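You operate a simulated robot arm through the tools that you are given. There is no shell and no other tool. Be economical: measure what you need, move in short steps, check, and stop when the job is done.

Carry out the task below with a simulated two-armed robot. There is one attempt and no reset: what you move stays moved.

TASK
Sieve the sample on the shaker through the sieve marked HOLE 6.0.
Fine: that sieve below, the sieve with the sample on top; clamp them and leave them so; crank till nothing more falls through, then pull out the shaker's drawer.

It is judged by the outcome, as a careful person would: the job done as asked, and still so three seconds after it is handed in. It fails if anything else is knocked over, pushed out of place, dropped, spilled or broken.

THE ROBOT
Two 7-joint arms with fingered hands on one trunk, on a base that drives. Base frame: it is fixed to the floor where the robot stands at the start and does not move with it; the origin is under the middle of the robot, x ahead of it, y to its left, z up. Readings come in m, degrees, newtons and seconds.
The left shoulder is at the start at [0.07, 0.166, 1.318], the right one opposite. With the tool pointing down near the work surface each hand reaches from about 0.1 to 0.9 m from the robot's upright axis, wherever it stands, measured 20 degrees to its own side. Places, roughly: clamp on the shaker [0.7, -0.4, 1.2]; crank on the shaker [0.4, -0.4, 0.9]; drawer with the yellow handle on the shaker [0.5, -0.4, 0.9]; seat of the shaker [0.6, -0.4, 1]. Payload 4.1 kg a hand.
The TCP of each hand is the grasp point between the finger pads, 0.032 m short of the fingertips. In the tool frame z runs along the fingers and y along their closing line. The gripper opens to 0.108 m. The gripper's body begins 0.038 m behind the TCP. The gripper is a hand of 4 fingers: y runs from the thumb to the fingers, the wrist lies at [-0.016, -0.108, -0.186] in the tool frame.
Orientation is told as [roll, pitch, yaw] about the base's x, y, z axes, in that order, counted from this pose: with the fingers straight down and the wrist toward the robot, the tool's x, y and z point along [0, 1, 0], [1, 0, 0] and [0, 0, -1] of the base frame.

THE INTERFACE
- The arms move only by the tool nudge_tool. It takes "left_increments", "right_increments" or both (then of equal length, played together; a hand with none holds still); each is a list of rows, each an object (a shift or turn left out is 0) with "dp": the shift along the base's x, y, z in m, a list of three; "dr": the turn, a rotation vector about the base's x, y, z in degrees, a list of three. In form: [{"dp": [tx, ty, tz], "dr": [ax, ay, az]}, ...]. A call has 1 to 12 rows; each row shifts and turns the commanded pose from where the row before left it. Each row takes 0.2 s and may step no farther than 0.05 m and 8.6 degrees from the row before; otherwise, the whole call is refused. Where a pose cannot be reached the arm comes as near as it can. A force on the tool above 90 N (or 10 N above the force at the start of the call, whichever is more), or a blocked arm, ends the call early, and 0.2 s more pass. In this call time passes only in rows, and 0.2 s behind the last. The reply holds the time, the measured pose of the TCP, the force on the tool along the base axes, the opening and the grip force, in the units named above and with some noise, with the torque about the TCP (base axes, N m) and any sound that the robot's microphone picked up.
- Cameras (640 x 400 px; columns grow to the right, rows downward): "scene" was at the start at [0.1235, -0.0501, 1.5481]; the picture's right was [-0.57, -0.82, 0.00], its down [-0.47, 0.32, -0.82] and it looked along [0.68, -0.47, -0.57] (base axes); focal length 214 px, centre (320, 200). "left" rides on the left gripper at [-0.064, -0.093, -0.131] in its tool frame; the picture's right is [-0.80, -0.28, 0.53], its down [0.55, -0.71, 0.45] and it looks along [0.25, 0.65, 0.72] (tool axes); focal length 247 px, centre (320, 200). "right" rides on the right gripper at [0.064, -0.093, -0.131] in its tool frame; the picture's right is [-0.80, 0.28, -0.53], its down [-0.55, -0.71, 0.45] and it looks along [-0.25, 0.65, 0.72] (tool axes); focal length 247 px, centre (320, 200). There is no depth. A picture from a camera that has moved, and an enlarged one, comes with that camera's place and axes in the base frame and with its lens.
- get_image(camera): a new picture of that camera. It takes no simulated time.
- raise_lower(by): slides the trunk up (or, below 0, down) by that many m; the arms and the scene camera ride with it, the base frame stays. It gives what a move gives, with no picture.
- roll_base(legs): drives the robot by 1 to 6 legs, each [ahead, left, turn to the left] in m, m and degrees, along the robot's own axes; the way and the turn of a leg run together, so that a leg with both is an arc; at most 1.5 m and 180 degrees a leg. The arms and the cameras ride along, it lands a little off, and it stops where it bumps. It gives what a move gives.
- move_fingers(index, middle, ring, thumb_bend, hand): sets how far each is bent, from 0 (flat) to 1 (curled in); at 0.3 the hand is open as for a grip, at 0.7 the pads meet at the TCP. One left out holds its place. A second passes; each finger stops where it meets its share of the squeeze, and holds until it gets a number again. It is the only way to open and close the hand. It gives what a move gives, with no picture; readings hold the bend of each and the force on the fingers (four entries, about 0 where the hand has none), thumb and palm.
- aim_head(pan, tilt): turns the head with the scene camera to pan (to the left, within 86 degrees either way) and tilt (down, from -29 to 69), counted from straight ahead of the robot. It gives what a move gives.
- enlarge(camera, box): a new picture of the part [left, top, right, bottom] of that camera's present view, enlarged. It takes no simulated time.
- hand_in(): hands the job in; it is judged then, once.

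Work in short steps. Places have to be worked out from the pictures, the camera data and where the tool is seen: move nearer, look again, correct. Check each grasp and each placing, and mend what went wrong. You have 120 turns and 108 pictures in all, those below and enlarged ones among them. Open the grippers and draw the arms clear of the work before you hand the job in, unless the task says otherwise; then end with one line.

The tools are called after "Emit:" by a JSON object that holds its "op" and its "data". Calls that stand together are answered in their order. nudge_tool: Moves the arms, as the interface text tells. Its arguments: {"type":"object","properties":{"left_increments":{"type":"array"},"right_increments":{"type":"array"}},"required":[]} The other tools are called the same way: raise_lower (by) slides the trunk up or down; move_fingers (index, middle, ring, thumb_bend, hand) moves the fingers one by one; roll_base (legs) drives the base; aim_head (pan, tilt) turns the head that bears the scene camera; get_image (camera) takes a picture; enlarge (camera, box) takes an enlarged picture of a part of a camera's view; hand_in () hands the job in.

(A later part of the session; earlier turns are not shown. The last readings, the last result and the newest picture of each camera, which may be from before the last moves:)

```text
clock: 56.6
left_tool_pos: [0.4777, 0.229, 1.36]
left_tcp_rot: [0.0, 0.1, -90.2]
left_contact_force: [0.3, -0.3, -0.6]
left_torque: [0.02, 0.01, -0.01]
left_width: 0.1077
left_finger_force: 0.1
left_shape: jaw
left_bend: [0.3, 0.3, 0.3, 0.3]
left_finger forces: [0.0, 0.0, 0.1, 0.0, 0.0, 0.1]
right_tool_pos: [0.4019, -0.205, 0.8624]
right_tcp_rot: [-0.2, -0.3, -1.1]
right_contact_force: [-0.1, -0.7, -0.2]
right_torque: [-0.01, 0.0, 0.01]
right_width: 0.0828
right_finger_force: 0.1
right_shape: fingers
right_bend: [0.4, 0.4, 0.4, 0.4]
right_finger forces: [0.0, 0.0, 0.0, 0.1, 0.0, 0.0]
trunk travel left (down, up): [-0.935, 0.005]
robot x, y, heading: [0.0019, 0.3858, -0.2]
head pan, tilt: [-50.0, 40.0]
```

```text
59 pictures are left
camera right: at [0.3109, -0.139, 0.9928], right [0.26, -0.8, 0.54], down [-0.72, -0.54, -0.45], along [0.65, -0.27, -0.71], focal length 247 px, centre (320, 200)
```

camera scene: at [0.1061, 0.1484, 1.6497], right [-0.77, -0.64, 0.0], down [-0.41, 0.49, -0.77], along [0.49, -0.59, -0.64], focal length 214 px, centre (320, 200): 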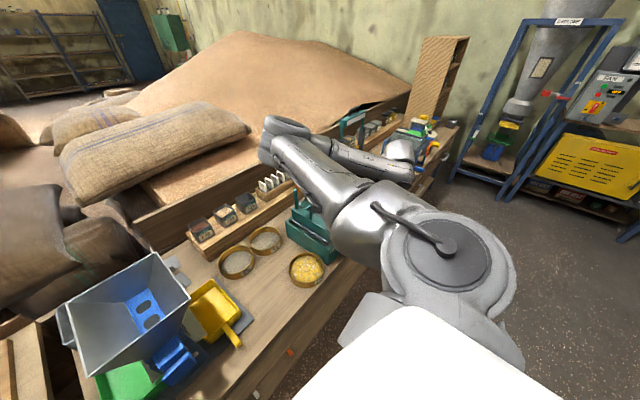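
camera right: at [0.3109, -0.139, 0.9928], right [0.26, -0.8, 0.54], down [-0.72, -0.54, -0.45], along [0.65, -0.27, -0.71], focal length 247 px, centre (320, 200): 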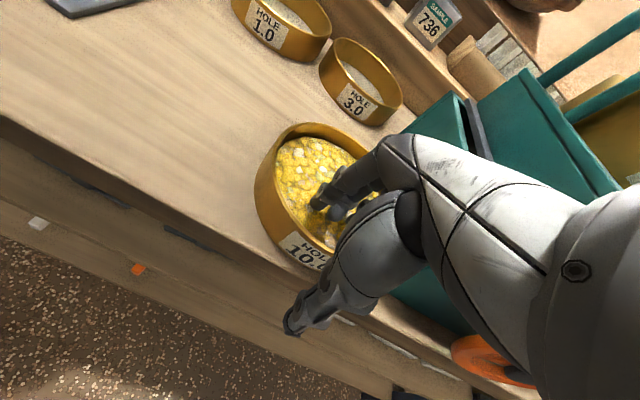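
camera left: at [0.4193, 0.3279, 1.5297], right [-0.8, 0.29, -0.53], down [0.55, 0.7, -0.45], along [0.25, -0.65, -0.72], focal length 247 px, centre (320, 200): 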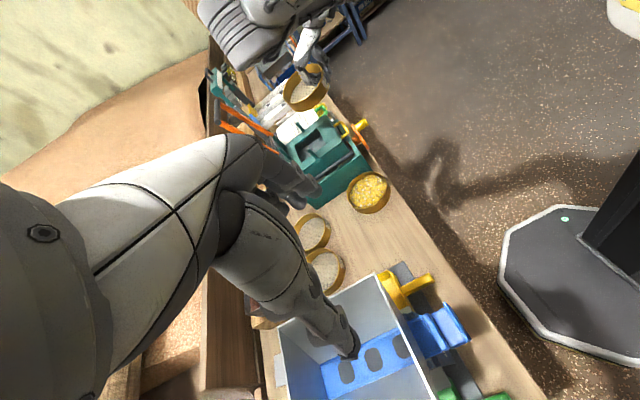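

No contact yet. I go 8 mm lower in small steps and watch the finger forces for grain contact.

Emit:
{"op": "nudge_tool", "data": {"right_increments": [{"dp": [0, 0, -0.004]}, {"dp": [0, 0, -0.004]}]}}

Emit:
{"op": "nudge_tool", "data": {"right_increments": [{"dp": [0, 0, -0.004]}, {"dp": [0, 0, -0.003]}]}}

Emit:
{"op": "enlarge", "data": {"camera": "right", "box": [240, 100, 420, 290]}}

```text
clock: 57.2
left_tool_pos: [0.4781, 0.2296, 1.3605]
left_tcp_rot: [0.0, 0.1, -90.2]
left_contact_force: [0.3, -0.3, 0.5]
left_torque: [-0.01, -0.01, 0.0]
left_width: 0.1075
left_finger_force: 0.1
left_shape: jaw
left_bend: [0.3, 0.3, 0.3, 0.3]
left_finger forces: [0.0, 0.0, 0.1, 0.0, 0.1, 0.0]
right_tool_pos: [0.4032, -0.2056, 0.8545]
right_tcp_rot: [-0.2, -0.2, -1.3]
right_contact_force: [0.1, 0.0, -0.4]
right_torque: [0.02, -0.03, 0.02]
right_width: 0.0827
right_finger_force: 0.1
right_shape: fingers
right_bend: [0.4, 0.4, 0.4, 0.4]
right_finger forces: [0.1, 0.0, 0.1, 0.1, 0.0, 0.0]
trunk travel left (down, up): [-0.935, 0.005]
robot x, y, heading: [0.0014, 0.3897, -0.3]
head pan, tilt: [-50.0, 40.0]
```

```text
clock: 57.9
left_tool_pos: [0.4787, 0.2282, 1.36]
left_tcp_rot: [0.0, 0.0, -90.1]
left_contact_force: [-0.9, -0.6, 0.6]
left_torque: [0.03, -0.02, -0.01]
left_width: 0.1078
left_finger_force: 0.1
left_shape: jaw
left_bend: [0.3, 0.3, 0.3, 0.3]
left_finger forces: [0.0, 0.0, 0.0, 0.1, 0.0, 0.0]
right_tool_pos: [0.4064, -0.2066, 0.8451]
right_tcp_rot: [-0.2, -0.3, -1.4]
right_contact_force: [-0.2, 0.3, 0.6]
right_torque: [0.0, -0.01, 0.04]
right_width: 0.0826
right_finger_force: 0.0
right_shape: fingers
right_bend: [0.4, 0.4, 0.4, 0.4]
right_finger forces: [0.0, 0.0, 0.0, 0.0, 0.1, 0.0]
trunk travel left (down, up): [-0.935, 0.005]
robot x, y, heading: [0.0017, 0.3898, -0.0]
head pan, tilt: [-50.0, 40.0]
```

```text
2.11 times, centred on (330, 195) of right
camera zoom: at [0.3129, -0.1398, 0.9765], right [0.26, -0.8, 0.54], down [-0.72, -0.54, -0.45], along [0.65, -0.27, -0.71], focal length 520 px, centre (299, 210)
```

zoom: 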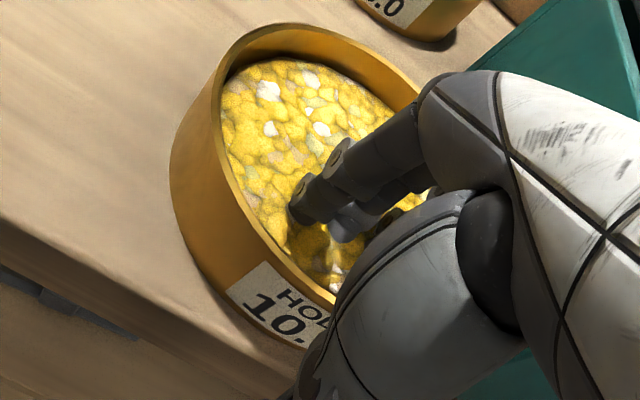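

Tips are about 25 mm inside the rim with no contact. I close the hand in two stages.

Emit:
{"op": "move_fingers", "data": {"hand": "right", "index": 0.7, "middle": 0.7, "ring": 0.7, "thumb_bend": 0.7}}

Emit:
{"op": "move_fingers", "data": {"hand": "right", "index": 1, "middle": 1, "ring": 1, "thumb_bend": 1}}

Emit:
{"op": "nudge_tool", "data": {"right_increments": [{"dp": [0, 0, 0.003]}, {"dp": [0, 0, 0.003]}]}}

Emit:
{"op": "enlarge", "data": {"camera": "right", "box": [220, 90, 440, 320]}}

```text
clock: 58.9
left_tool_pos: [0.4787, 0.2288, 1.3595]
left_tcp_rot: [0.0, 0.1, -90.3]
left_contact_force: [-0.2, 0.5, -1.2]
left_torque: [-0.03, 0.01, 0.01]
left_width: 0.1076
left_finger_force: 0.0
left_shape: jaw
left_bend: [0.3, 0.3, 0.3, 0.3]
left_finger forces: [0.0, 0.0, 0.0, 0.0, 0.1, 0.0]
right_tool_pos: [0.4053, -0.2057, 0.8458]
right_tcp_rot: [-0.2, -0.2, -1.3]
right_contact_force: [0.6, 1.0, 0.3]
right_torque: [-0.01, 0.01, 0.0]
right_width: 0.0047
right_finger_force: 1.1
right_shape: fingers
right_bend: [0.7, 0.69, 0.69, 0.69]
right_finger forces: [0.3, 0.5, 0.7, 0.1, 0.9, 0.0]
trunk travel left (down, up): [-0.935, 0.005]
robot x, y, heading: [-0.0017, 0.3875, -0.4]
head pan, tilt: [-50.0, 40.0]
```

```text
clock: 59.9
left_tool_pos: [0.4794, 0.2292, 1.3594]
left_tcp_rot: [0.0, 0.0, -90.1]
left_contact_force: [-0.5, -1.0, 0.0]
left_torque: [0.02, -0.03, 0.02]
left_width: 0.1078
left_finger_force: 0.1
left_shape: jaw
left_bend: [0.3, 0.3, 0.3, 0.3]
left_finger forces: [0.0, 0.0, 0.0, 0.0, 0.1, 0.0]
right_tool_pos: [0.4036, -0.2052, 0.8459]
right_tcp_rot: [-0.2, -0.1, -1.2]
right_contact_force: [0.8, 5.3, -4.7]
right_torque: [0.22, 0.1, 0.22]
right_width: 0.0013
right_finger_force: 26.2
right_shape: fingers
right_bend: [0.75, 0.75, 0.74, 0.73]
right_finger forces: [9.9, 7.4, 9.7, 0.1, 25.8, 0.1]
trunk travel left (down, up): [-0.935, 0.005]
robot x, y, heading: [-0.0006, 0.3876, -0.1]
head pan, tilt: [-50.0, 40.0]
```

```text
clock: 60.5
left_tool_pos: [0.4788, 0.2286, 1.3604]
left_tcp_rot: [0.0, 0.0, -90.1]
left_contact_force: [-0.4, -0.5, -0.4]
left_torque: [-0.02, 0.0, 0.02]
left_width: 0.1078
left_finger_force: 0.1
left_shape: jaw
left_bend: [0.3, 0.3, 0.3, 0.3]
left_finger forces: [0.0, 0.0, 0.0, 0.0, 0.0, 0.0]
right_tool_pos: [0.4052, -0.2058, 0.8507]
right_tcp_rot: [-0.2, -0.2, -1.3]
right_contact_force: [0.5, 5.1, -5.2]
right_torque: [0.28, 0.17, 0.25]
right_width: 0.0011
right_finger_force: 27.5
right_shape: fingers
right_bend: [0.76, 0.75, 0.74, 0.74]
right_finger forces: [9.9, 7.8, 9.5, 0.0, 26.7, 0.1]
trunk travel left (down, up): [-0.935, 0.005]
robot x, y, heading: [0.0, 0.3879, -0.4]
head pan, tilt: [-50.0, 40.0]
```

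```text
1.74 times, centred on (330, 205) of right
camera zoom: at [0.3128, -0.1392, 0.9819], right [0.26, -0.8, 0.54], down [-0.72, -0.54, -0.45], along [0.65, -0.27, -0.72], focal length 430 px, centre (303, 191)
```

zoom: 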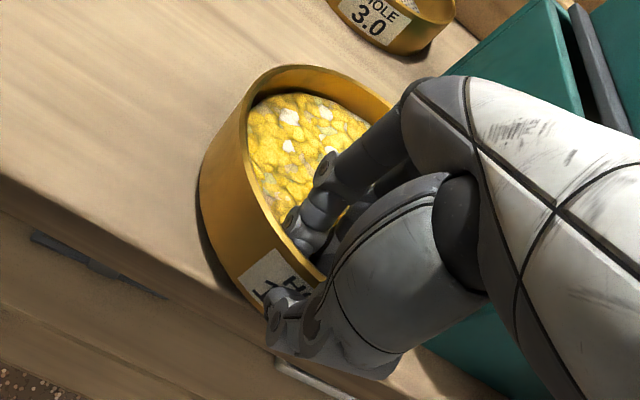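

The +5 N sideways force suggests the sieve turned in the grip and now touches the shaker's wall. I ease the hand 12 mm to the left and lift a little.

Emit:
{"op": "nudge_tool", "data": {"right_increments": [{"dp": [0, 0.004, 0.001]}, {"dp": [0, 0.004, 0.001]}, {"dp": [0, 0.004, 0.002]}, {"dp": [0, 0, 0.004]}]}}

Emit:
{"op": "get_image", "data": {"camera": "right"}}

Emit:
{"op": "get_image", "data": {"camera": "left"}}

```text
clock: 61.5
left_tool_pos: [0.4789, 0.2287, 1.3603]
left_tcp_rot: [-0.1, 0.0, -90.2]
left_contact_force: [0.0, -0.1, 0.7]
left_torque: [0.01, -0.04, 0.01]
left_width: 0.1077
left_finger_force: 0.0
left_shape: jaw
left_bend: [0.3, 0.3, 0.3, 0.3]
left_finger forces: [0.0, 0.0, 0.0, 0.0, 0.0, 0.0]
right_tool_pos: [0.4045, -0.1946, 0.8599]
right_tcp_rot: [-0.3, -0.2, -1.3]
right_contact_force: [0.3, 0.4, -3.6]
right_torque: [0.2, 0.14, 0.08]
right_width: 0.0019
right_finger_force: 27.6
right_shape: fingers
right_bend: [0.75, 0.75, 0.75, 0.74]
right_finger forces: [13.9, 8.0, 6.9, 0.0, 27.6, 0.1]
trunk travel left (down, up): [-0.935, 0.005]
robot x, y, heading: [-0.0016, 0.3889, -0.2]
head pan, tilt: [-50.0, 40.0]
```

```text
56 pictures are left
camera right: at [0.3127, -0.1281, 0.99], right [0.26, -0.8, 0.54], down [-0.72, -0.54, -0.45], along [0.65, -0.27, -0.71], focal length 247 px, centre (320, 200)
```

right: 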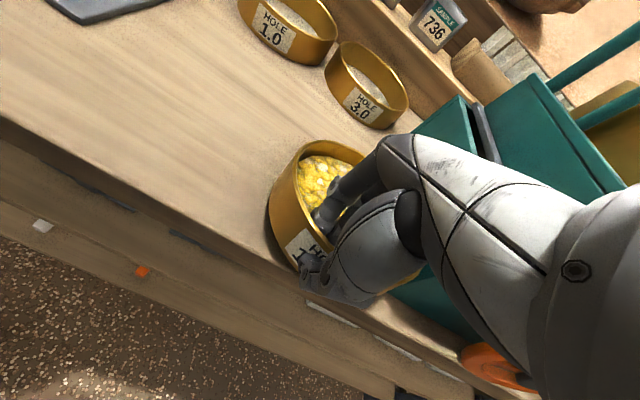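

```text
55 pictures are left
camera left: at [0.4156, 0.3228, 1.492], right [-0.8, 0.29, -0.53], down [0.55, 0.7, -0.45], along [0.25, -0.65, -0.72], focal length 247 px, centre (320, 200)
```

left: 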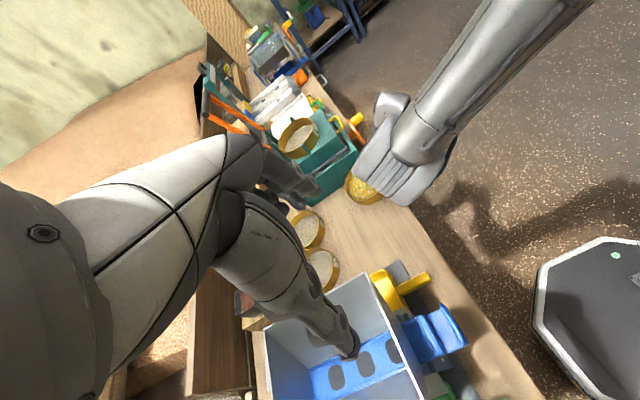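

It is lifted, weight about 0.37 kg and apparently level. I raise it slowly and smoothly.

Emit:
{"op": "nudge_tool", "data": {"right_increments": [{"dp": [0, 0, 0.01]}, {"dp": [0, 0, 0.015]}, {"dp": [0, 0, 0.02]}, {"dp": [0, 0, 0.025]}, {"dp": [0, 0, 0.03]}, {"dp": [0, 0, 0.03]}, {"dp": [0, 0, 0.03]}, {"dp": [0, 0, 0.03]}, {"dp": [0, 0, 0.03]}, {"dp": [0, 0, 0.025]}, {"dp": [0, 0, 0.015]}, {"dp": [0, 0, 0.01]}]}}

Emit:
{"op": "get_image", "data": {"camera": "right"}}

Emit:
{"op": "enlarge", "data": {"camera": "left", "box": [240, 60, 440, 220]}}

```text
clock: 64.0
left_tool_pos: [0.4783, 0.2276, 1.3605]
left_tcp_rot: [0.0, -0.1, -90.2]
left_contact_force: [-0.7, -0.4, 0.0]
left_torque: [-0.04, -0.04, -0.03]
left_width: 0.1079
left_finger_force: 0.1
left_shape: jaw
left_bend: [0.3, 0.3, 0.3, 0.3]
left_finger forces: [0.0, 0.0, 0.0, 0.0, 0.0, 0.0]
right_tool_pos: [0.4023, -0.1933, 1.1282]
right_tcp_rot: [-0.1, -0.2, -1.4]
right_contact_force: [0.0, -0.3, -3.6]
right_torque: [0.14, 0.24, 0.02]
right_width: 0.0032
right_finger_force: 30.1
right_shape: fingers
right_bend: [0.75, 0.75, 0.75, 0.75]
right_finger forces: [14.6, 9.0, 7.2, 0.0, 29.6, 0.1]
trunk travel left (down, up): [-0.935, 0.005]
robot x, y, heading: [0.0022, 0.3855, -0.2]
head pan, tilt: [-50.0, 40.0]
```

```text
54 pictures are left
camera right: at [0.3106, -0.127, 1.2591], right [0.26, -0.8, 0.54], down [-0.72, -0.54, -0.45], along [0.65, -0.27, -0.71], focal length 247 px, centre (320, 200)
```

right: 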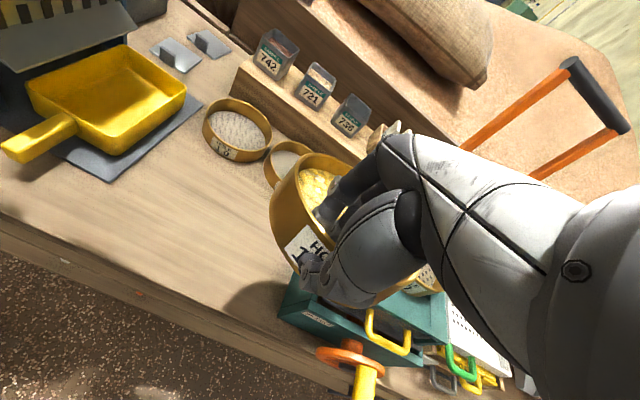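

```text
2.50 times, centred on (340, 140) of left
camera zoom: at [0.4154, 0.3226, 1.492], right [-0.8, 0.29, -0.53], down [0.55, 0.7, -0.45], along [0.25, -0.65, -0.72], focal length 617 px, centre (270, 350)
```

zoom: 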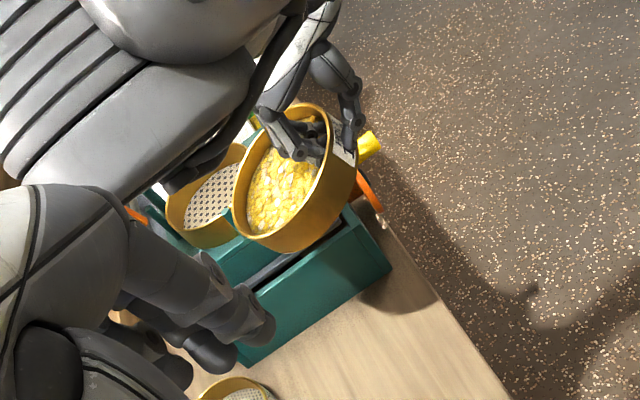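

Nothing spilled, the grip holds at 30 N. I raise a bit more and roll the base 0.18 m right.

Emit:
{"op": "nudge_tool", "data": {"right_increments": [{"dp": [0, 0, 0.015]}, {"dp": [0, 0, 0.02]}, {"dp": [0, 0, 0.015]}]}}

Emit:
{"op": "roll_base", "data": {"legs": [[0, -0.09, 0], [0, -0.09, 0]]}}

Emit:
{"op": "enlarge", "data": {"camera": "left", "box": [220, 30, 420, 210]}}

Emit:
{"op": "get_image", "data": {"camera": "right"}}

```text
clock: 64.8
left_tool_pos: [0.4784, 0.2271, 1.3596]
left_tcp_rot: [0.0, 0.0, -90.2]
left_contact_force: [-0.8, -0.5, 0.2]
left_torque: [0.08, 0.0, 0.01]
left_width: 0.1077
left_finger_force: 0.1
left_shape: jaw
left_bend: [0.3, 0.3, 0.3, 0.3]
left_finger forces: [0.0, 0.1, 0.1, 0.1, 0.0, 0.0]
right_tool_pos: [0.4034, -0.1941, 1.1789]
right_tcp_rot: [-0.2, -0.2, -1.3]
right_contact_force: [-0.6, 0.2, -4.0]
right_torque: [0.2, 0.3, 0.01]
right_width: 0.003
right_finger_force: 30.4
right_shape: fingers
right_bend: [0.75, 0.75, 0.75, 0.75]
right_finger forces: [14.7, 9.0, 7.3, 0.0, 29.8, 0.0]
trunk travel left (down, up): [-0.935, 0.005]
robot x, y, heading: [-0.0026, 0.3891, 0.0]
head pan, tilt: [-50.0, 40.0]
```

```text
clock: 66.7
left_tool_pos: [0.4782, 0.0535, 1.3605]
left_tcp_rot: [-0.1, -0.3, -90.3]
left_contact_force: [-0.1, 0.4, -0.4]
left_torque: [-0.02, -0.01, -0.01]
left_width: 0.1074
left_finger_force: 0.1
left_shape: jaw
left_bend: [0.3, 0.3, 0.3, 0.3]
left_finger forces: [0.0, 0.1, 0.0, 0.1, 0.0, 0.0]
right_tool_pos: [0.4042, -0.3685, 1.1833]
right_tcp_rot: [-0.4, -0.2, -1.3]
right_contact_force: [0.7, 0.7, -4.2]
right_torque: [0.13, 0.21, 0.04]
right_width: 0.0032
right_finger_force: 29.1
right_shape: fingers
right_bend: [0.75, 0.75, 0.75, 0.75]
right_finger forces: [13.9, 8.8, 7.3, 0.0, 28.7, 0.0]
trunk travel left (down, up): [-0.935, 0.005]
robot x, y, heading: [0.0023, 0.2092, -0.5]
head pan, tilt: [-50.0, 40.0]
```

```text
2.22 times, centred on (320, 120) of left
camera zoom: at [0.4161, 0.1492, 1.4923], right [-0.8, 0.28, -0.53], down [0.55, 0.7, -0.45], along [0.25, -0.65, -0.72], focal length 549 px, centre (320, 378)
```

zoom: 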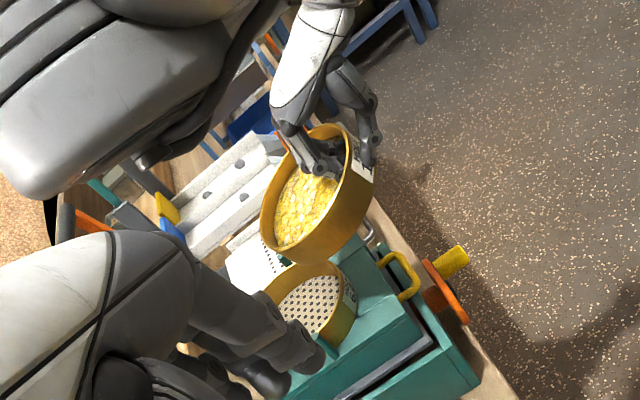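

```text
51 pictures are left
camera right: at [0.3114, -0.3026, 1.3126], right [0.26, -0.8, 0.54], down [-0.72, -0.54, -0.45], along [0.65, -0.27, -0.71], focal length 247 px, centre (320, 200)
```

right: 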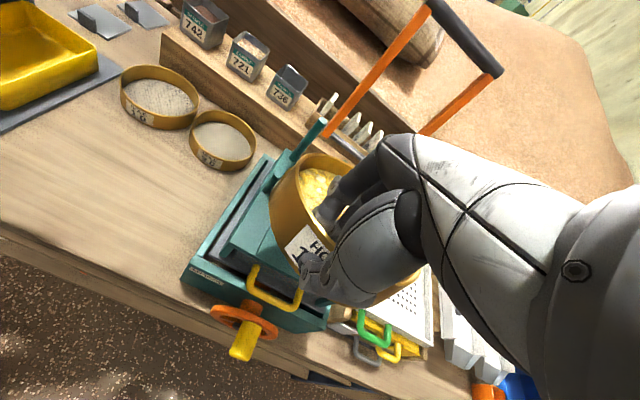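

The sieve sags nose-down by roughly 10–13° in the grip. I turn the hand about the TCP by 10° to level it.

Emit:
{"op": "nudge_tool", "data": {"right_increments": [{"dr": [-1.2, -3.1, 0]}, {"dr": [-1.2, -3.1, 0]}, {"dr": [-1.2, -3.1, 0]}, {"dp": [0, 0, 0]}]}}

Emit:
{"op": "enlarge", "data": {"camera": "left", "box": [260, 60, 360, 190]}}

Emit:
{"op": "get_image", "data": {"camera": "right"}}

```text
clock: 67.7
left_tool_pos: [0.4788, 0.0466, 1.3594]
left_tcp_rot: [-0.1, 0.1, -90.2]
left_contact_force: [-0.1, -0.1, 0.1]
left_torque: [0.0, -0.01, 0.0]
left_width: 0.1077
left_finger_force: 0.0
left_shape: jaw
left_bend: [0.3, 0.3, 0.3, 0.3]
left_finger forces: [0.0, 0.0, 0.0, 0.1, 0.0, 0.0]
right_tool_pos: [0.4026, -0.3762, 1.1789]
right_tcp_rot: [-3.7, -9.7, -1.1]
right_contact_force: [-0.6, -0.4, -4.3]
right_torque: [0.14, 0.27, 0.03]
right_width: 0.0036
right_finger_force: 29.8
right_shape: fingers
right_bend: [0.75, 0.75, 0.75, 0.75]
right_finger forces: [14.4, 8.8, 7.0, 0.1, 29.7, 0.0]
trunk travel left (down, up): [-0.935, 0.005]
robot x, y, heading: [0.003, 0.2066, -0.4]
head pan, tilt: [-50.0, 40.0]
```

```text
3.08 times, centred on (310, 125) of left
camera zoom: at [0.4155, 0.1404, 1.4919], right [-0.8, 0.29, -0.53], down [0.55, 0.7, -0.45], along [0.24, -0.65, -0.72], focal length 760 px, centre (351, 431)
```

zoom: 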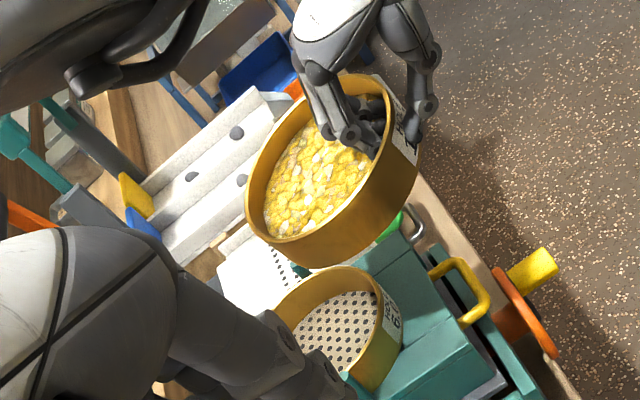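

```text
49 pictures are left
camera right: at [0.2916, -0.3028, 1.2886], right [0.17, -0.77, 0.62], down [-0.64, -0.56, -0.53], along [0.75, -0.31, -0.58], focal length 247 px, centre (320, 200)
```

right: 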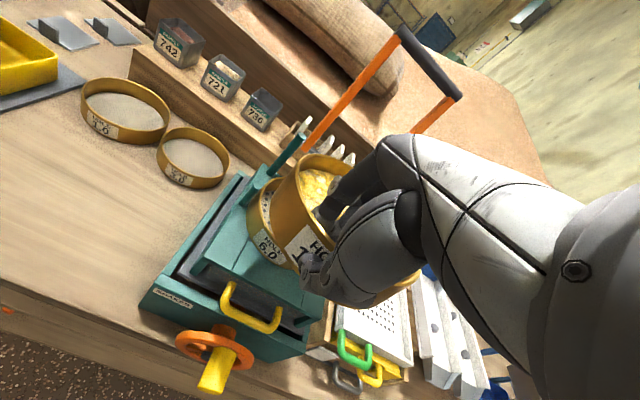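

The remaining tilt is about 4°, which I take out too. Since this grasp mirrors the first one, I aim the TCP at the same spot [0.504,-0.394] and come down to just above the 6.0 rim.

Emit:
{"op": "nudge_tool", "data": {"right_increments": [{"dp": [0.02, -0.004, 0], "dr": [0, -2, 0]}, {"dp": [0.025, -0.005, 0], "dr": [0, -1.5, 0]}, {"dp": [0.025, -0.005, 0]}, {"dp": [0.02, -0.003, 0]}, {"dp": [0.011, -0.001, 0]}, {"dp": [0, 0, -0.025]}, {"dp": [0, 0, -0.025]}, {"dp": [0, 0, -0.02]}, {"dp": [0, 0, 0]}]}}

Emit:
{"op": "enlarge", "data": {"camera": "left", "box": [250, 90, 380, 200]}}

Emit:
{"op": "enlarge", "data": {"camera": "right", "box": [200, 80, 440, 320]}}

```text
clock: 69.7
left_tool_pos: [0.4784, 0.0474, 1.3595]
left_tcp_rot: [0.0, 0.1, -90.2]
left_contact_force: [-0.4, -0.2, -0.5]
left_torque: [0.03, -0.01, 0.03]
left_width: 0.1078
left_finger_force: 0.0
left_shape: jaw
left_bend: [0.3, 0.3, 0.3, 0.3]
left_finger forces: [0.0, 0.0, 0.0, 0.0, 0.0, 0.0]
right_tool_pos: [0.5034, -0.3937, 1.1097]
right_tcp_rot: [-3.5, -13.1, -1.1]
right_contact_force: [0.6, 1.1, -4.1]
right_torque: [0.14, 0.28, -0.02]
right_width: 0.0039
right_finger_force: 30.0
right_shape: fingers
right_bend: [0.75, 0.75, 0.75, 0.75]
right_finger forces: [14.4, 8.8, 6.7, 0.1, 29.8, 0.0]
trunk travel left (down, up): [-0.935, 0.005]
robot x, y, heading: [-0.0004, 0.2114, -0.1]
head pan, tilt: [-50.0, 40.0]
```

```text
3.64 times, centred on (315, 145) of left
camera zoom: at [0.4156, 0.142, 1.492], right [-0.8, 0.29, -0.53], down [0.55, 0.7, -0.45], along [0.25, -0.65, -0.72], focal length 898 px, centre (338, 400)
```

zoom: 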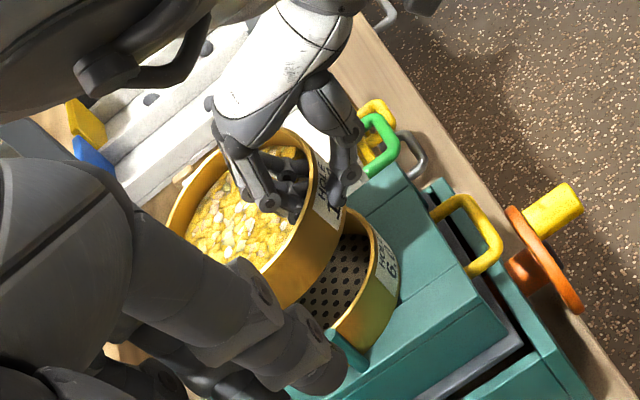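

```text
1.67 times, centred on (320, 200) of right
camera zoom: at [0.3851, -0.3194, 1.212], right [0.13, -0.77, 0.63], down [-0.6, -0.56, -0.56], along [0.79, -0.31, -0.54], focal length 412 px, centre (320, 200)
```

zoom: 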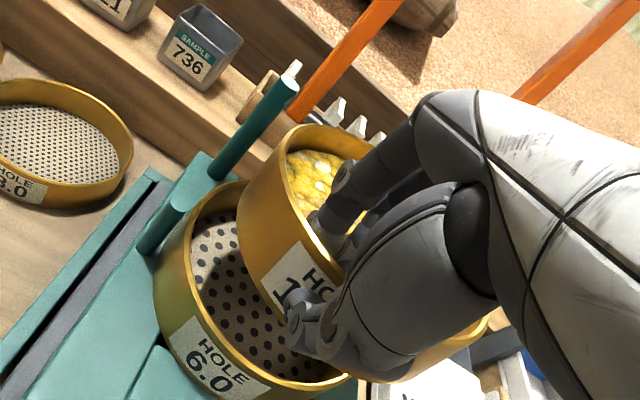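

By tangent estimates both centres agree within several millimetres, perhaps 3 mm short in y. I correct that and lower to leave a gap of about 1 cm.

Emit:
{"op": "nudge_tool", "data": {"right_increments": [{"dp": [0, 0.003, -0.01]}, {"dp": [0, 0, -0.01]}, {"dp": [0, 0, -0.006]}, {"dp": [0, 0, 0]}]}}

Emit:
{"op": "enlarge", "data": {"camera": "left", "box": [270, 100, 370, 200]}}

Emit:
{"op": "enlarge", "data": {"camera": "right", "box": [200, 80, 440, 320]}}

```text
clock: 70.7
left_tool_pos: [0.4788, 0.0473, 1.3598]
left_tcp_rot: [-0.1, 0.1, -90.3]
left_contact_force: [0.0, 0.1, 0.6]
left_torque: [0.04, -0.01, 0.01]
left_width: 0.1076
left_finger_force: 0.1
left_shape: jaw
left_bend: [0.3, 0.3, 0.3, 0.3]
left_finger forces: [0.0, 0.0, 0.0, 0.0, 0.0, 0.0]
right_tool_pos: [0.5017, -0.3897, 1.0833]
right_tcp_rot: [-3.5, -13.2, -1.1]
right_contact_force: [-0.2, -0.2, -3.8]
right_torque: [0.19, 0.28, 0.01]
right_width: 0.0038
right_finger_force: 29.7
right_shape: fingers
right_bend: [0.75, 0.75, 0.75, 0.75]
right_finger forces: [14.2, 8.9, 7.0, 0.0, 29.8, 0.0]
trunk travel left (down, up): [-0.935, 0.005]
robot x, y, heading: [0.0025, 0.21, -0.5]
head pan, tilt: [-50.0, 40.0]
```

```text
4.00 times, centred on (320, 150) of left
camera zoom: at [0.4159, 0.1417, 1.4919], right [-0.8, 0.29, -0.53], down [0.55, 0.7, -0.45], along [0.25, -0.65, -0.72], focal length 988 px, centre (320, 400)
```

zoom: 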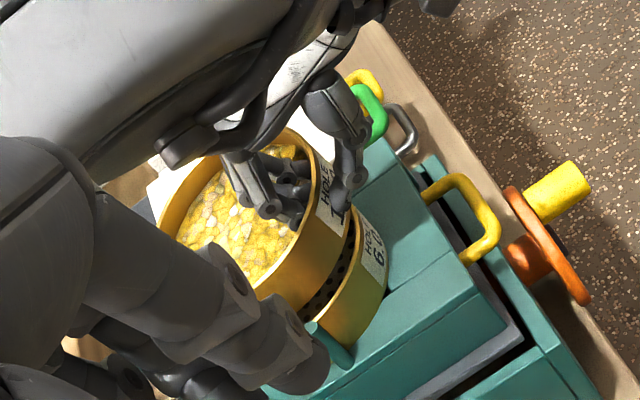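

```text
1.67 times, centred on (320, 200) of right
camera zoom: at [0.3845, -0.3166, 1.1863], right [0.13, -0.77, 0.63], down [-0.6, -0.56, -0.56], along [0.79, -0.31, -0.54], focal length 412 px, centre (320, 200)
```

zoom: 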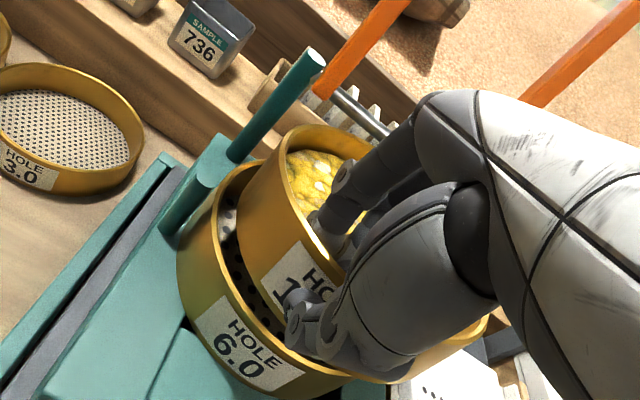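

The right view suggests the sample sieve is up to 2 cm too far right, but the left view is partly blocked by its own fingers. I shift the left hand for a clear view before lowering further.

Emit:
{"op": "nudge_tool", "data": {"left_increments": [{"dp": [0.03, 0.02, 0.0]}, {"dp": [0.03, 0.01, 0.0]}, {"dp": [0.03, 0.01, 0]}, {"dp": [0.02, 0, 0]}]}}

Emit:
{"op": "enlarge", "data": {"camera": "left", "box": [290, 80, 400, 180]}}

```text
clock: 71.7
left_tool_pos: [0.5908, 0.0868, 1.3623]
left_tcp_rot: [-0.1, 0.0, -90.2]
left_contact_force: [-0.2, -0.5, -0.2]
left_torque: [0.01, 0.01, 0.02]
left_width: 0.1078
left_finger_force: 0.1
left_shape: jaw
left_bend: [0.3, 0.3, 0.3, 0.3]
left_finger forces: [0.0, 0.0, 0.0, 0.0, 0.0, 0.1]
right_tool_pos: [0.5027, -0.3913, 1.0827]
right_tcp_rot: [-3.4, -13.1, -1.1]
right_contact_force: [0.2, 0.1, -4.7]
right_torque: [0.17, 0.26, 0.03]
right_width: 0.0038
right_finger_force: 29.7
right_shape: fingers
right_bend: [0.75, 0.75, 0.75, 0.75]
right_finger forces: [14.2, 8.8, 6.8, 0.0, 29.7, 0.1]
trunk travel left (down, up): [-0.935, 0.005]
robot x, y, heading: [0.0038, 0.2068, -0.3]
head pan, tilt: [-50.0, 40.0]
```

```text
4.00 times, centred on (345, 130) of left
camera zoom: at [0.5277, 0.1817, 1.493], right [-0.8, 0.29, -0.53], down [0.55, 0.7, -0.45], along [0.25, -0.65, -0.72], focal length 988 px, centre (220, 480)
```

zoom: 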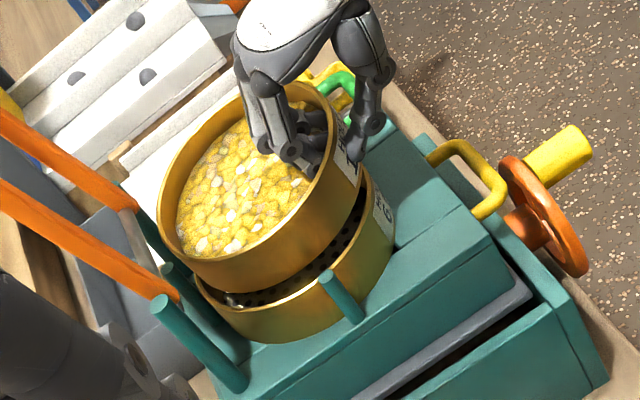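

The left view shows the stack nearly aligned, but the right view disagrees. I enlarge the right view once more to read the silhouettes properly.

Emit:
{"op": "enlarge", "data": {"camera": "right", "box": [220, 110, 350, 320]}}

```text
1.90 times, centred on (285, 215) of right
camera zoom: at [0.3848, -0.3169, 1.1862], right [0.13, -0.77, 0.63], down [-0.6, -0.56, -0.56], along [0.79, -0.31, -0.54], focal length 470 px, centre (387, 171)
```

zoom: 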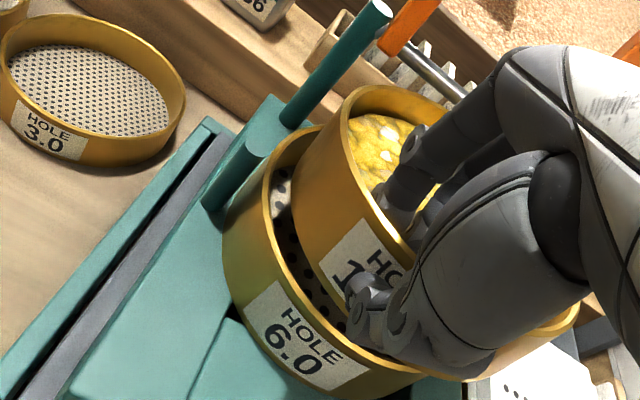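

The two views disagree by about 2 cm in y, so I split the difference with +8 mm and lower to near contact, where the edges can be compared directly.

Emit:
{"op": "nudge_tool", "data": {"right_increments": [{"dp": [0, 0.008, 0]}, {"dp": [0, 0, -0.005]}, {"dp": [0, 0, -0.003]}]}}

Emit:
{"op": "enlarge", "data": {"camera": "left", "box": [310, 80, 400, 170]}}

Emit:
{"op": "enlarge", "data": {"camera": "right", "box": [220, 110, 350, 320]}}

```text
clock: 72.5
left_tool_pos: [0.59, 0.0864, 1.361]
left_tcp_rot: [-0.1, 0.0, -90.3]
left_contact_force: [-0.5, 0.1, 0.5]
left_torque: [0.0, 0.01, 0.02]
left_width: 0.1075
left_finger_force: 0.1
left_shape: jaw
left_bend: [0.3, 0.3, 0.3, 0.3]
left_finger forces: [0.1, 0.0, 0.0, 0.0, 0.0, 0.0]
right_tool_pos: [0.5017, -0.3827, 1.0755]
right_tcp_rot: [-3.6, -13.1, -1.2]
right_contact_force: [1.0, -0.1, -3.9]
right_torque: [0.16, 0.2, 0.02]
right_width: 0.0035
right_finger_force: 28.5
right_shape: fingers
right_bend: [0.75, 0.75, 0.75, 0.75]
right_finger forces: [14.0, 8.4, 6.2, 0.1, 28.4, 0.1]
trunk travel left (down, up): [-0.935, 0.005]
robot x, y, heading: [0.0028, 0.2065, -0.0]
head pan, tilt: [-50.0, 40.0]
```

```text
4.44 times, centred on (355, 125) of left
camera zoom: at [0.5267, 0.1814, 1.4933], right [-0.8, 0.29, -0.53], down [0.55, 0.7, -0.45], along [0.25, -0.65, -0.72], focal length 1098 px, centre (164, 533)
```

zoom: 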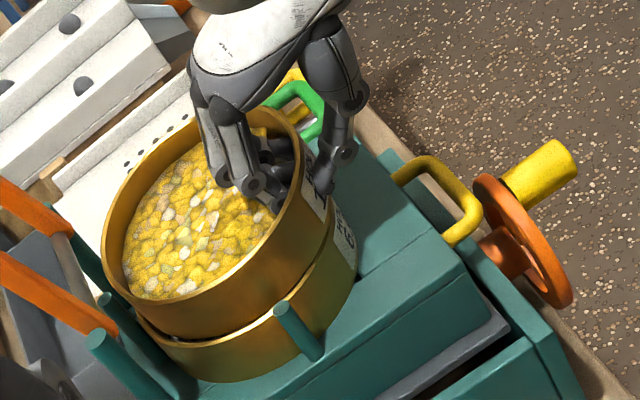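

```text
1.90 times, centred on (285, 215) of right
camera zoom: at [0.3844, -0.3095, 1.1782], right [0.13, -0.77, 0.63], down [-0.6, -0.56, -0.56], along [0.79, -0.31, -0.54], focal length 470 px, centre (387, 171)
```

zoom: 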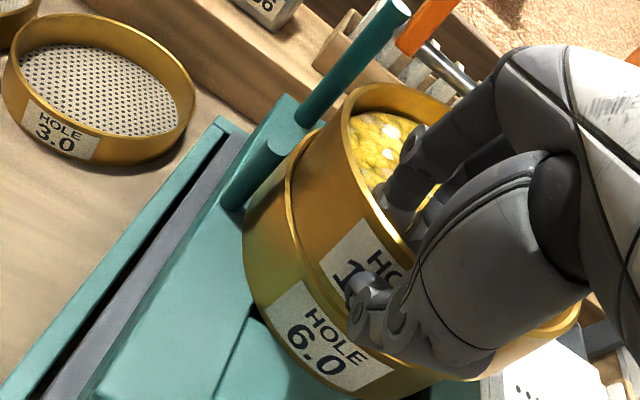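

The edges now coincide well in both views. I lower in 3 mm steps to contact.

Emit:
{"op": "nudge_tool", "data": {"right_increments": [{"dp": [0, 0, -0.003]}]}}

Emit:
{"op": "nudge_tool", "data": {"right_increments": [{"dp": [0, 0, -0.003]}]}}

Emit:
{"op": "nudge_tool", "data": {"right_increments": [{"dp": [0, 0, -0.002]}]}}

Emit:
{"op": "enlarge", "data": {"camera": "left", "box": [310, 80, 400, 170]}}

Emit:
{"op": "enlarge", "data": {"camera": "right", "box": [220, 110, 350, 320]}}

```text
clock: 72.9
left_tool_pos: [0.5886, 0.0869, 1.3624]
left_tcp_rot: [0.0, 0.0, -90.3]
left_contact_force: [0.7, -0.4, -0.5]
left_torque: [0.02, 0.03, 0.0]
left_width: 0.1075
left_finger_force: 0.0
left_shape: jaw
left_bend: [0.3, 0.3, 0.3, 0.3]
left_finger forces: [0.0, 0.0, 0.0, 0.1, 0.0, 0.0]
right_tool_pos: [0.5018, -0.3823, 1.0723]
right_tcp_rot: [-3.5, -13.0, -1.1]
right_contact_force: [-0.2, 0.0, -3.2]
right_torque: [0.19, 0.18, 0.03]
right_width: 0.0035
right_finger_force: 28.8
right_shape: fingers
right_bend: [0.75, 0.75, 0.75, 0.75]
right_finger forces: [14.1, 8.5, 6.0, 0.0, 28.9, 0.0]
trunk travel left (down, up): [-0.935, 0.005]
robot x, y, heading: [-0.0009, 0.2075, -0.3]
head pan, tilt: [-50.0, 40.0]
```

```text
clock: 73.3
left_tool_pos: [0.5902, 0.0876, 1.3616]
left_tcp_rot: [0.0, 0.0, -90.3]
left_contact_force: [0.1, -0.1, 0.0]
left_torque: [0.0, -0.02, 0.0]
left_width: 0.108
left_finger_force: 0.1
left_shape: jaw
left_bend: [0.3, 0.3, 0.3, 0.3]
left_finger forces: [0.0, 0.1, 0.0, 0.0, 0.0, 0.1]
right_tool_pos: [0.5034, -0.3815, 1.0711]
right_tcp_rot: [-3.5, -13.1, -1.1]
right_contact_force: [-1.6, -0.9, -1.5]
right_torque: [0.27, 0.13, 0.02]
right_width: 0.003
right_finger_force: 29.3
right_shape: fingers
right_bend: [0.75, 0.75, 0.75, 0.75]
right_finger forces: [14.6, 8.4, 5.4, 0.0, 29.1, 0.0]
trunk travel left (down, up): [-0.935, 0.005]
robot x, y, heading: [0.0037, 0.2093, -0.3]
head pan, tilt: [-50.0, 40.0]
```

```text
clock: 73.7
left_tool_pos: [0.5894, 0.088, 1.3621]
left_tcp_rot: [0.0, 0.0, -90.3]
left_contact_force: [-0.2, 0.2, 1.0]
left_torque: [-0.03, 0.0, -0.01]
left_width: 0.1076
left_finger_force: 0.1
left_shape: jaw
left_bend: [0.3, 0.3, 0.3, 0.3]
left_finger forces: [0.0, 0.1, 0.0, 0.1, 0.0, 0.1]
right_tool_pos: [0.5037, -0.3819, 1.0676]
right_tcp_rot: [-3.6, -13.2, -1.0]
right_contact_force: [0.1, -1.1, 0.1]
right_torque: [0.26, 0.11, -0.07]
right_width: 0.0029
right_finger_force: 29.7
right_shape: fingers
right_bend: [0.75, 0.75, 0.75, 0.75]
right_finger forces: [16.3, 8.5, 5.2, 0.0, 29.8, 0.0]
trunk travel left (down, up): [-0.935, 0.005]
robot x, y, heading: [0.0008, 0.209, -0.4]
head pan, tilt: [-50.0, 40.0]
```

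```text
4.44 times, centred on (355, 125) of left
camera zoom: at [0.5259, 0.182, 1.4937], right [-0.8, 0.29, -0.53], down [0.55, 0.7, -0.45], along [0.25, -0.65, -0.72], focal length 1098 px, centre (164, 533)
```

zoom: 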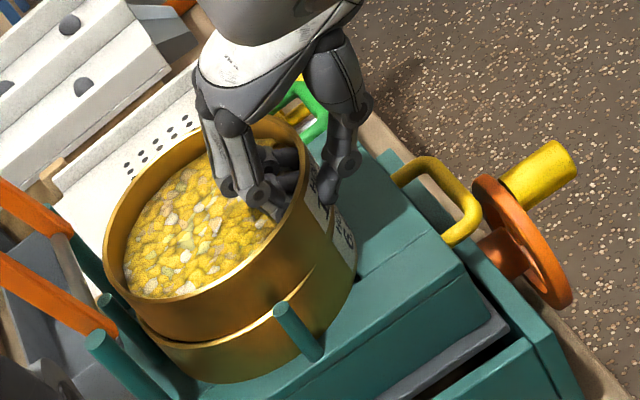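

```text
1.90 times, centred on (285, 215) of right
camera zoom: at [0.385, -0.3083, 1.171], right [0.13, -0.77, 0.63], down [-0.6, -0.56, -0.56], along [0.79, -0.31, -0.53], focal length 470 px, centre (387, 171)
```

zoom: 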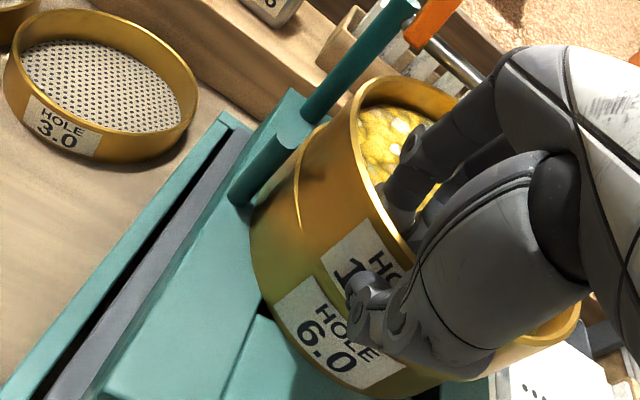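

Contact is on the left-front portion, so the sieve is probably a few degrees high at the back right. I turn it back by 3° and press down 1 mm.

Emit:
{"op": "nudge_tool", "data": {"right_increments": [{"dr": [0.7, 1.4, 0]}, {"dr": [0.7, 1.4, 0], "dp": [0, 0, -0.001]}]}}

Emit:
{"op": "nudge_tool", "data": {"right_increments": [{"dr": [0.5, 1.0, 0], "dp": [0, 0, -0.001]}]}}

Emit:
{"op": "enlarge", "data": {"camera": "right", "box": [220, 110, 350, 320]}}

```text
clock: 74.3
left_tool_pos: [0.5893, 0.0862, 1.3613]
left_tcp_rot: [0.1, 0.0, -90.3]
left_contact_force: [0.5, 0.7, -0.9]
left_torque: [0.01, 0.01, -0.03]
left_width: 0.1075
left_finger_force: 0.1
left_shape: jaw
left_bend: [0.3, 0.3, 0.3, 0.3]
left_finger forces: [0.0, 0.0, 0.1, 0.1, 0.1, 0.1]
right_tool_pos: [0.5052, -0.3822, 1.067]
right_tcp_rot: [-2.1, -10.4, -1.3]
right_contact_force: [1.5, -3.1, 6.2]
right_torque: [0.19, 0.01, -0.02]
right_width: 0.0029
right_finger_force: 30.0
right_shape: fingers
right_bend: [0.75, 0.75, 0.75, 0.75]
right_finger forces: [17.2, 9.6, 5.0, 0.0, 29.3, 0.0]
trunk travel left (down, up): [-0.935, 0.005]
robot x, y, heading: [0.0018, 0.2103, -0.3]
head pan, tilt: [-50.0, 40.0]
```

```text
clock: 74.7
left_tool_pos: [0.5872, 0.0882, 1.3631]
left_tcp_rot: [0.0, 0.0, -90.4]
left_contact_force: [0.0, 1.1, 0.0]
left_torque: [0.0, 0.01, 0.03]
left_width: 0.108
left_finger_force: 0.1
left_shape: jaw
left_bend: [0.3, 0.3, 0.3, 0.3]
left_finger forces: [0.1, 0.0, 0.0, 0.1, 0.1, 0.0]
right_tool_pos: [0.5042, -0.3825, 1.067]
right_tcp_rot: [-1.8, -9.4, -1.3]
right_contact_force: [2.5, -3.9, 10.6]
right_torque: [0.11, -0.02, -0.01]
right_width: 0.0028
right_finger_force: 31.9
right_shape: fingers
right_bend: [0.76, 0.76, 0.75, 0.75]
right_finger forces: [17.9, 11.0, 4.9, 0.0, 30.1, 0.0]
trunk travel left (down, up): [-0.935, 0.005]
robot x, y, heading: [0.0024, 0.2053, -0.3]
head pan, tilt: [-50.0, 40.0]
```

```text
1.90 times, centred on (285, 215) of right
camera zoom: at [0.3929, -0.3115, 1.1797], right [0.17, -0.79, 0.6], down [-0.64, -0.55, -0.54], along [0.75, -0.29, -0.59], focal length 470 px, centre (387, 171)
```

zoom: 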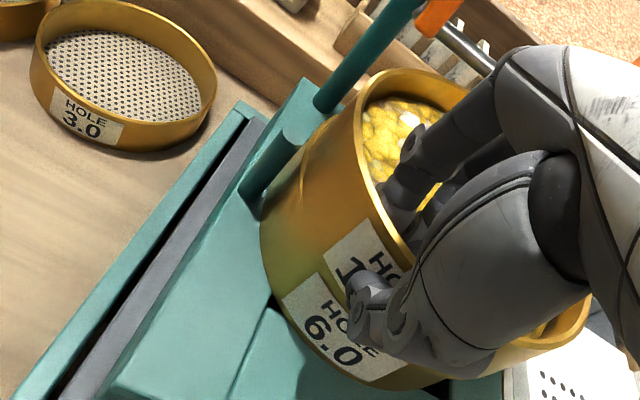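

The stack looks flush and the torque is small. I release the thumb and ease the fingers only slightly, so the tips do not stab the grains.

Emit:
{"op": "move_fingers", "data": {"hand": "right", "index": 0.67, "middle": 0.67, "ring": 0.67, "thumb_bend": 0.5}}

Emit:
{"op": "nudge_tool", "data": {"right_increments": [{"dp": [0.002, 0, 0.004]}, {"dp": [0.002, 0, 0.004]}]}}

Emit:
{"op": "enlarge", "data": {"camera": "left", "box": [310, 80, 400, 170]}}

```text
clock: 75.7
left_tool_pos: [0.5892, 0.0875, 1.3627]
left_tcp_rot: [0.0, 0.0, -90.4]
left_contact_force: [-0.6, -0.6, 0.1]
left_torque: [0.02, 0.02, 0.0]
left_width: 0.1078
left_finger_force: 0.0
left_shape: jaw
left_bend: [0.3, 0.3, 0.3, 0.3]
left_finger forces: [0.0, 0.0, 0.0, 0.0, 0.0, 0.1]
right_tool_pos: [0.5044, -0.3825, 1.0649]
right_tcp_rot: [-1.6, -9.3, -1.4]
right_contact_force: [0.0, 0.7, -0.1]
right_torque: [0.0, -0.01, 0.0]
right_width: 0.0326
right_finger_force: 0.1
right_shape: fingers
right_bend: [0.67, 0.67, 0.67, 0.5]
right_finger forces: [0.1, 0.0, 0.0, 0.0, 0.1, 0.0]
trunk travel left (down, up): [-0.935, 0.005]
robot x, y, heading: [0.0016, 0.2084, -0.5]
head pan, tilt: [-50.0, 40.0]
```

```text
clock: 76.3
left_tool_pos: [0.5893, 0.0887, 1.3615]
left_tcp_rot: [0.0, -0.1, -90.4]
left_contact_force: [1.2, 0.3, -0.1]
left_torque: [-0.03, 0.01, -0.02]
left_width: 0.1079
left_finger_force: 0.0
left_shape: jaw
left_bend: [0.3, 0.3, 0.3, 0.3]
left_finger forces: [0.0, 0.1, 0.0, 0.0, 0.0, 0.1]
right_tool_pos: [0.5068, -0.3817, 1.0734]
right_tcp_rot: [-1.7, -9.3, -1.4]
right_contact_force: [0.2, 0.4, -0.4]
right_torque: [0.0, 0.01, 0.02]
right_width: 0.0329
right_finger_force: 0.1
right_shape: fingers
right_bend: [0.67, 0.67, 0.67, 0.5]
right_finger forces: [0.0, 0.0, 0.0, 0.0, 0.0, 0.0]
trunk travel left (down, up): [-0.935, 0.005]
robot x, y, heading: [0.0007, 0.2099, -0.2]
head pan, tilt: [-50.0, 40.0]
```

```text
4.44 times, centred on (355, 125) of left
camera zoom: at [0.5263, 0.1825, 1.4935], right [-0.8, 0.29, -0.53], down [0.55, 0.7, -0.45], along [0.25, -0.65, -0.72], focal length 1098 px, centre (164, 533)
```

zoom: 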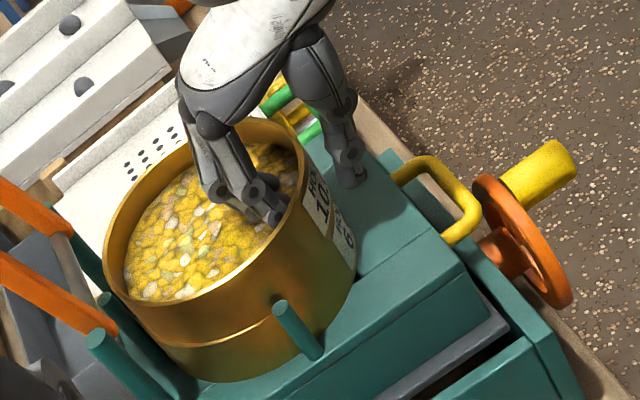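

The stack stands clean and flush. I lift the hand out, straighten it and back away.

Emit:
{"op": "nudge_tool", "data": {"right_increments": [{"dp": [0, 0, 0.01]}, {"dp": [0, 0, 0.02]}, {"dp": [0, 0, 0.04]}, {"dp": [0, 0, 0.04], "dr": [1.7, 4.5, 0]}, {"dp": [-0.03, 0, 0.03], "dr": [0, 4.7, 0]}, {"dp": [-0.04, 0, 0.02]}]}}

Emit:
{"op": "get_image", "data": {"camera": "right"}}

Emit:
{"op": "enlarge", "data": {"camera": "left", "box": [240, 40, 420, 200]}}

```text
clock: 77.7
left_tool_pos: [0.587, 0.0879, 1.3621]
left_tcp_rot: [0.1, 0.0, -90.3]
left_contact_force: [-0.8, 0.3, -0.1]
left_torque: [-0.01, -0.06, 0.0]
left_width: 0.1079
left_finger_force: 0.1
left_shape: jaw
left_bend: [0.3, 0.3, 0.3, 0.3]
left_finger forces: [0.0, 0.1, 0.0, 0.0, 0.0, 0.0]
right_tool_pos: [0.4363, -0.3835, 1.2366]
right_tcp_rot: [-0.2, -0.1, -1.6]
right_contact_force: [-0.1, 0.1, -0.6]
right_torque: [0.01, 0.0, 0.0]
right_width: 0.0326
right_finger_force: 0.0
right_shape: fingers
right_bend: [0.67, 0.67, 0.67, 0.5]
right_finger forces: [0.0, 0.0, 0.1, 0.0, 0.0, 0.0]
trunk travel left (down, up): [-0.935, 0.005]
robot x, y, heading: [-0.0008, 0.2069, -0.5]
head pan, tilt: [-50.0, 40.0]
```

```text
36 pictures are left
camera right: at [0.3455, -0.3163, 1.3667], right [0.26, -0.8, 0.54], down [-0.72, -0.53, -0.45], along [0.64, -0.27, -0.72], focal length 247 px, centre (320, 200)
```

right: 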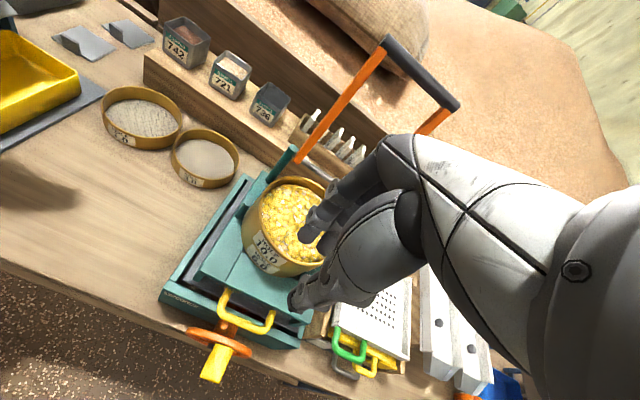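

```text
2.50 times, centred on (330, 120) of left
camera zoom: at [0.5239, 0.1824, 1.4944], right [-0.8, 0.29, -0.53], down [0.55, 0.7, -0.45], along [0.25, -0.65, -0.72], focal length 617 px, centre (295, 400)
```

zoom: 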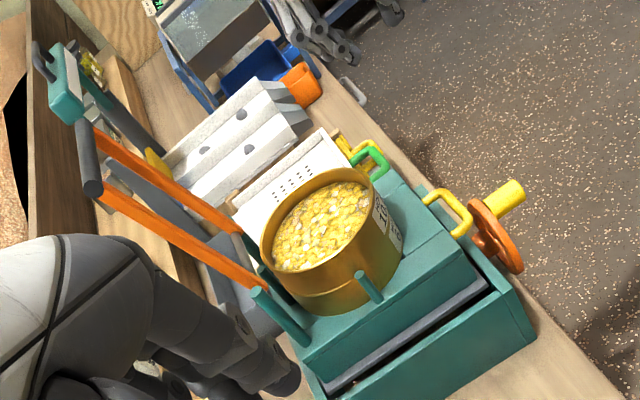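

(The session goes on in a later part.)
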